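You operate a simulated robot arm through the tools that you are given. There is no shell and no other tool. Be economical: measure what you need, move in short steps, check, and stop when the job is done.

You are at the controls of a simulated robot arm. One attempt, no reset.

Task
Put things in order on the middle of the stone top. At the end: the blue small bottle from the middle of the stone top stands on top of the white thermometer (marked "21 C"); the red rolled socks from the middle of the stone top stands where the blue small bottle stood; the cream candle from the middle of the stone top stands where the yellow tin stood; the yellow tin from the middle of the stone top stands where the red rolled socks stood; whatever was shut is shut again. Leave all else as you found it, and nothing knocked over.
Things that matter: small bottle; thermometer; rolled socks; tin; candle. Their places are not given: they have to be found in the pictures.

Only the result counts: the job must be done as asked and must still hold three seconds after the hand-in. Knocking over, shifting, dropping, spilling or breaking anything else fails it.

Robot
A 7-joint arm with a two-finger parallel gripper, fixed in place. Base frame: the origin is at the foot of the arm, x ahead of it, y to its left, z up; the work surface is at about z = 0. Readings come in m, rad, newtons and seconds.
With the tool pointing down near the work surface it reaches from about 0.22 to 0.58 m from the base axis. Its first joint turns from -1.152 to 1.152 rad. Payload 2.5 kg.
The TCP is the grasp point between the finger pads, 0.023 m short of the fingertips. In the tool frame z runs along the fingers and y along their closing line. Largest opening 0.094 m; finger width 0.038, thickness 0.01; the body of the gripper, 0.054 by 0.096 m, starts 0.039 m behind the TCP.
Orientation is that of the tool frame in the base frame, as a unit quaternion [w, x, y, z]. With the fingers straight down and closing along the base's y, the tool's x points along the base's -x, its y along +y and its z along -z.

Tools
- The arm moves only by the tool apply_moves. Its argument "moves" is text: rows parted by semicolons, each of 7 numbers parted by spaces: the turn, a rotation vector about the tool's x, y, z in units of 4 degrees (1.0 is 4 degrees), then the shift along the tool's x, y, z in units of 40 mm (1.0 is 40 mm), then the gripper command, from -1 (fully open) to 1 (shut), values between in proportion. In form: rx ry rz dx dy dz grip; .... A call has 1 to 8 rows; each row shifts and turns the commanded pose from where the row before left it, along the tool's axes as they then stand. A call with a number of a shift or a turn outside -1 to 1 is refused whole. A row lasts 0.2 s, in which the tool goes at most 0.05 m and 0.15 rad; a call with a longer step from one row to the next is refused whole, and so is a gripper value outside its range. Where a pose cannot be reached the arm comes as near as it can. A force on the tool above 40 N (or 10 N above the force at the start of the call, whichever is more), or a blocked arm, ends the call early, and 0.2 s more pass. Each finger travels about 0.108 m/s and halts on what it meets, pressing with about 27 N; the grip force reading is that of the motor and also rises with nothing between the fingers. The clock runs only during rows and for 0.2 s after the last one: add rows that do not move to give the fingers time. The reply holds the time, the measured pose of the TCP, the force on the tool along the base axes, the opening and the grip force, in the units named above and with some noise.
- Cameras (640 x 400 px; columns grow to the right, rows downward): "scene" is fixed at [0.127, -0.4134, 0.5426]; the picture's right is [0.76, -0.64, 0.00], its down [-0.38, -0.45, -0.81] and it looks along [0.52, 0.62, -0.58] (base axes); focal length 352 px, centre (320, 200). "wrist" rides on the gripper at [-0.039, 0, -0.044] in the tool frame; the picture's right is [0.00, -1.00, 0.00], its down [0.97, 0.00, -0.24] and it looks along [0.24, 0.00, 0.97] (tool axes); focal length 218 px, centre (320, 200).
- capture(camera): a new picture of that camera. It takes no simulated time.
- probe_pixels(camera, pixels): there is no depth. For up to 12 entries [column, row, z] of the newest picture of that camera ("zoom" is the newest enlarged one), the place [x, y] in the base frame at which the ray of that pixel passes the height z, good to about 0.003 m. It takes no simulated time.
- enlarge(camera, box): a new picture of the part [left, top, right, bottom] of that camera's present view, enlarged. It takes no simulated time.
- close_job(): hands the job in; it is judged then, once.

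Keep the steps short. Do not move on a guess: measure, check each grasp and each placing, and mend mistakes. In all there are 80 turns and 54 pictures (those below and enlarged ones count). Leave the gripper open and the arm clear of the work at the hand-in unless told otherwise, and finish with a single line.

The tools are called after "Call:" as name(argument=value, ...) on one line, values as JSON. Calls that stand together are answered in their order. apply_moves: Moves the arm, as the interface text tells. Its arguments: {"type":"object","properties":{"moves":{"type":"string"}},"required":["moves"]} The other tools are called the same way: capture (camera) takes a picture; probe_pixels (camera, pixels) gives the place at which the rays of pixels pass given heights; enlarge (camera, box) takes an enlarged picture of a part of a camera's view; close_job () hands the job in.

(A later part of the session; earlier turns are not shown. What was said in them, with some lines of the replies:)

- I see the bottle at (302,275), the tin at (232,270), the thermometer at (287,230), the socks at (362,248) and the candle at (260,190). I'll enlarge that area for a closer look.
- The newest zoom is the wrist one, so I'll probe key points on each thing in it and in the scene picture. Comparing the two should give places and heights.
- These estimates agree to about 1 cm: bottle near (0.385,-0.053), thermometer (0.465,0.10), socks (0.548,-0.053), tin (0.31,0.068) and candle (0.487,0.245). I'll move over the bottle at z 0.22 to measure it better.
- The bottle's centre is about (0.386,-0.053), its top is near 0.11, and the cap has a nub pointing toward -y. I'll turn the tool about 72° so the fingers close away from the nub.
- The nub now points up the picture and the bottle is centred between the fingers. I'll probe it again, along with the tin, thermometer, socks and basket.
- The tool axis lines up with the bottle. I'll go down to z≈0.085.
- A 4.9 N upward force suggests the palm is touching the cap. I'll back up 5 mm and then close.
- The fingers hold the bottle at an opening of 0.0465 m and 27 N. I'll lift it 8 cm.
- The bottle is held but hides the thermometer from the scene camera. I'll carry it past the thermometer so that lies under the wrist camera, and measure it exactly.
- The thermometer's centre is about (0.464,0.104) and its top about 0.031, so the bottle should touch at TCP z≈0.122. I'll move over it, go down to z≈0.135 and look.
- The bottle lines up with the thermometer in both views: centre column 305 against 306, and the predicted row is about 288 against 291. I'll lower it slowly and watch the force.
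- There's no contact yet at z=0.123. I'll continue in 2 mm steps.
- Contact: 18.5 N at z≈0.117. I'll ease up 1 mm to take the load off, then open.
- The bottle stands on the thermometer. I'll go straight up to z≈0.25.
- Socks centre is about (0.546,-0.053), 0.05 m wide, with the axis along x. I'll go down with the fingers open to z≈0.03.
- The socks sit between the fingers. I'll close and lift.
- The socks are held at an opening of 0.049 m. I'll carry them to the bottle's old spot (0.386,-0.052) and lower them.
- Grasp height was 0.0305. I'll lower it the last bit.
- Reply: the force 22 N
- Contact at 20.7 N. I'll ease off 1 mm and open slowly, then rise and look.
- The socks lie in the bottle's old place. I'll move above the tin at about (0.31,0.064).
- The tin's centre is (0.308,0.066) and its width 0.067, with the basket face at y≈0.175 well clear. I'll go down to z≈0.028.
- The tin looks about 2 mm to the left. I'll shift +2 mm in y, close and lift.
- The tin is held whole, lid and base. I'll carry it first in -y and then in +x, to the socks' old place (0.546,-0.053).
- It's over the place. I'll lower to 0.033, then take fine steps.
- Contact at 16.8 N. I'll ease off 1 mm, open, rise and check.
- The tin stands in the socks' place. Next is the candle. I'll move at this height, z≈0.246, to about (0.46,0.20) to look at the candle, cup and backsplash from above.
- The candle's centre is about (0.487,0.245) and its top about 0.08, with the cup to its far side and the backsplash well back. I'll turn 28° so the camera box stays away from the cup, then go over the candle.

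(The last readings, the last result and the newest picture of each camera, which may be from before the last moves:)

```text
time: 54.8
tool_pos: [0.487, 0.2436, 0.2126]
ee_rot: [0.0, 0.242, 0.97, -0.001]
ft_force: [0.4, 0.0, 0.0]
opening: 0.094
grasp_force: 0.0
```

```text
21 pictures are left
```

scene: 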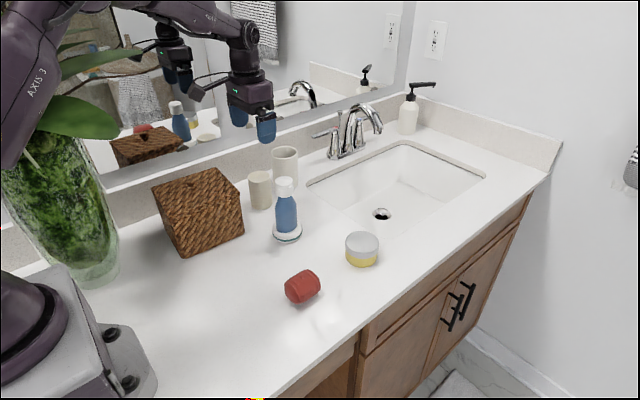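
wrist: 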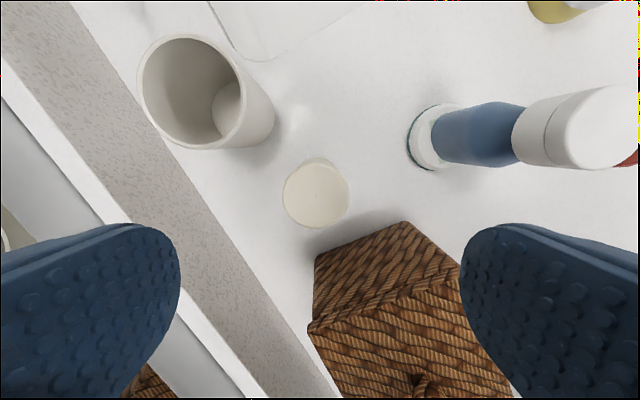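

The candle top is at (315,194), about 4 mm toward the left finger. I'll correct that and go down to z≈0.056.

Call:
apply_moves(moves="0 0 0 0 0.09 0.9 -1;0 0 0 0 0 0.9 -1;0 0 0 0 0 0.9 -1;0 0 0 0 0 0.7 -1;0 0 0 0 0 0.3 -1;0 0 0 0 0 0.2 -1;0 0 0 0 0 0 -1")

Call:
capture(camera="wrist")

Call:
capture(camera="scene")

```text
time: 56.4
tool_pos: [0.4885, 0.2472, 0.0569]
ee_rot: [0.0, 0.242, 0.97, 0.0]
ft_force: [0.3, -0.8, 1.0]
opening: 0.0941
grasp_force: 0.0
```

```text
20 pictures are left
```

wrist: 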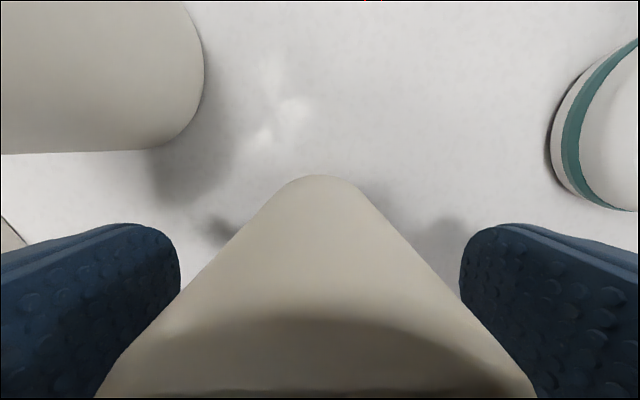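

```text
19 pictures are left
```

scene: 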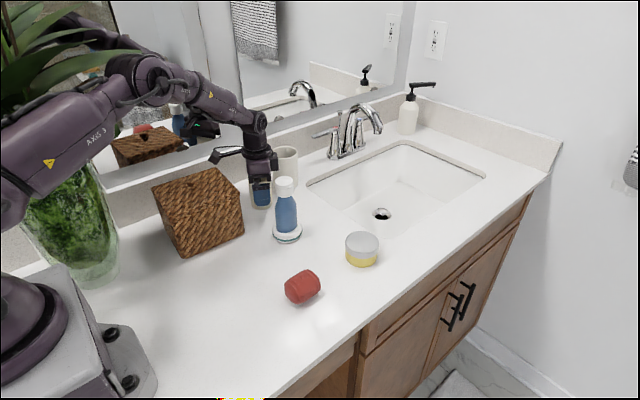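

The candle is centred between the fingers. I'll close and lift it well clear, to z≈0.24.

Call:
apply_moves(moves="0 0 0 0 0 0 0;0 0 0 0 0 0 0.5;0 0 0 0 0 0 1;0 0 0 0 0 0 1;0 0 0 0 0 0 1")

Call:
apply_moves(moves="0 0 0 0 0 -0.4 1;0 0 0 0 0 -0.8 1;0 0 0 0 0 -0.9 1;0 0 0 0 0 -0.9 1;0 0 0 0 0 -0.9 1;0 0 0 0 0 -0.7 1;0 0 0 0 0 0 1")

Call:
capture(camera="scene")

```text
time: 57.6
tool_pos: [0.4885, 0.2467, 0.0561]
ee_rot: [0.001, 0.242, 0.97, 0.001]
ft_force: [0.1, -0.6, 0.0]
opening: 0.0553
grasp_force: 26.4
```

```text
time: 59.2
tool_pos: [0.4883, 0.2462, 0.2402]
ee_rot: [0.001, 0.242, 0.97, 0.0]
ft_force: [0.0, -0.1, -2.2]
opening: 0.0552
grasp_force: 27.0
```

```text
18 pictures are left
```

scene: 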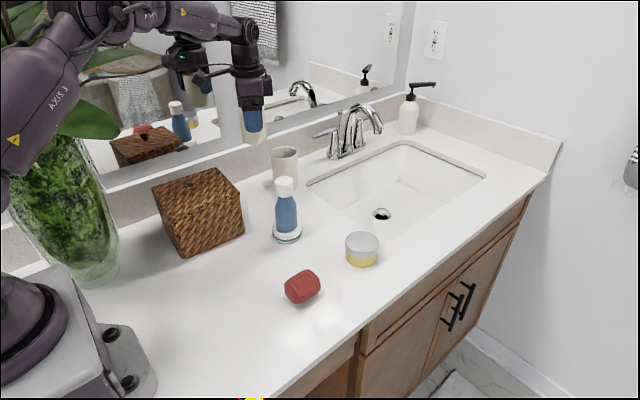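

The candle is held at an opening of 0.055 m. I'll carry it above the tin's old place (0.308,0.067).

Call:
apply_moves(moves="0 0 0 0.27 -0.87 0 1;0 0 0 0.27 -0.87 0 1;0 0 0 0.27 -0.87 0 1;0 0 0 0.27 -0.87 0 1;0 0 0 0.27 -0.87 0 1;0 0 0 0.27 -0.86 0 1;0 0 0 0.26 -0.86 0 1;0 0 0 0 0 0 1")

Call:
apply_moves(moves="0 0 0 0 0 0.9 1;0 0 0 0 0 0.9 1;0 0 0 0 0 0.9 1;0 0 0 0 0 0.9 1;0 0 0 0 0 0.6 1;0 0 0 0 0 0 1")

Call:
capture(camera="scene")

```text
time: 61.0
tool_pos: [0.3064, 0.0681, 0.2394]
ee_rot: [0.0, 0.243, 0.97, 0.001]
ft_force: [0.9, -0.2, -2.6]
opening: 0.0551
grasp_force: 27.3
```

```text
time: 62.4
tool_pos: [0.3066, 0.0703, 0.0717]
ee_rot: [0.0, 0.242, 0.97, 0.001]
ft_force: [0.0, -0.4, -2.2]
opening: 0.0553
grasp_force: 26.8
```

```text
17 pictures are left
```

scene: 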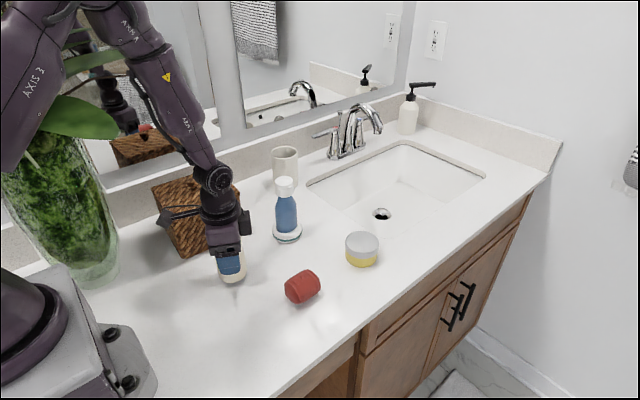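

I'll trim about 2 mm and lower toward the 0.056 grasp height.

Call:
apply_moves(moves="0 0 0 -0.05 -0.03 0.15 1;0 0 0 0 0 0.13 1;0 0 0 0 0 0 1")

Call:
apply_moves(moves="0 0 0 0 0 0.06 1;0 0 0 0 0 0 1")

Call:
apply_moves(moves="0 0 0 0 0 0.04 1;0 0 0 0 0 0 1")

```text
time: 63.2
tool_pos: [0.3068, 0.066, 0.0614]
ee_rot: [-0.001, 0.241, 0.97, 0.0]
ft_force: [-0.9, -0.1, -2.2]
opening: 0.0553
grasp_force: 27.0
```

```text
time: 63.8
tool_pos: [0.3096, 0.0668, 0.0577]
ee_rot: [0.0, 0.242, 0.97, 0.001]
ft_force: [-0.3, 0.5, -2.1]
opening: 0.0554
grasp_force: 26.9
```

```text
time: 64.4
tool_pos: [0.3081, 0.0667, 0.0567]
ee_rot: [0.0, 0.242, 0.97, -0.001]
ft_force: [0.0, -0.5, -2.4]
opening: 0.0552
grasp_force: 26.8
```

Call:
apply_moves(moves="0 0 0 0 0 0.03 1;0 0 0 0 0 0 1")

```text
time: 65.0
tool_pos: [0.3085, 0.0675, 0.056]
ee_rot: [0.0, 0.242, 0.97, 0.0]
ft_force: [-2.4, -1.4, 6.2]
opening: 0.0553
grasp_force: 26.9
```

Light contact at 6 N. I'll open, rise and check.

Call:
apply_moves(moves="0 0 0 0 0 0 0;0 0 0 0 0 0 -0.4;0 0 0 0 0 0 -1;0 0 0 0 0 0 -1;0 0 0 0 0 0 -1")

Call:
apply_moves(moves="0 0 0 0 0 -0.4 -1;0 0 0 0 0 -0.9 -1;0 0 0 0 0 -1 -1;0 0 0 0 0 -1 -1;0 0 0 0 0 -1 -1;0 0 0 0 0 -1 -1;0 0 0 0 0 0 -1")

Call:
capture(camera="wrist")

Call:
capture(camera="scene")

```text
time: 66.2
tool_pos: [0.3085, 0.0663, 0.0563]
ee_rot: [0.0, 0.242, 0.97, -0.001]
ft_force: [0.7, 0.9, 0.2]
opening: 0.094
grasp_force: 0.1
```

```text
time: 67.8
tool_pos: [0.3087, 0.0672, 0.2694]
ee_rot: [0.0, 0.241, 0.97, 0.0]
ft_force: [0.0, 0.4, 0.2]
opening: 0.0938
grasp_force: 0.1
```

```text
16 pictures are left
```

wrist: 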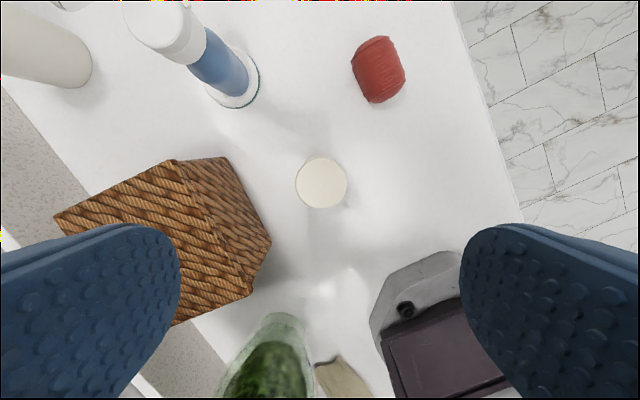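

```text
15 pictures are left
```

scene: 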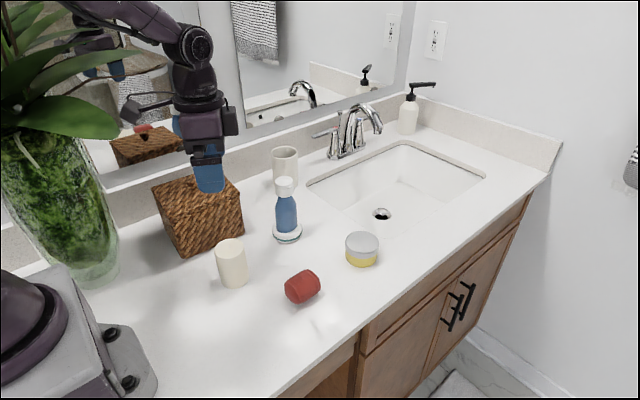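

All four things are in their new places and upright, the gripper is open and the arm is clear. I'll hand in.

Call:
close_job()

```text
The job is handed in.
```

I handed the job in with the bottle standing on the thermometer, the socks in the bottle's place, the tin in the socks' place, the candle in the tin's place, nothing knocked over and nothing opened.
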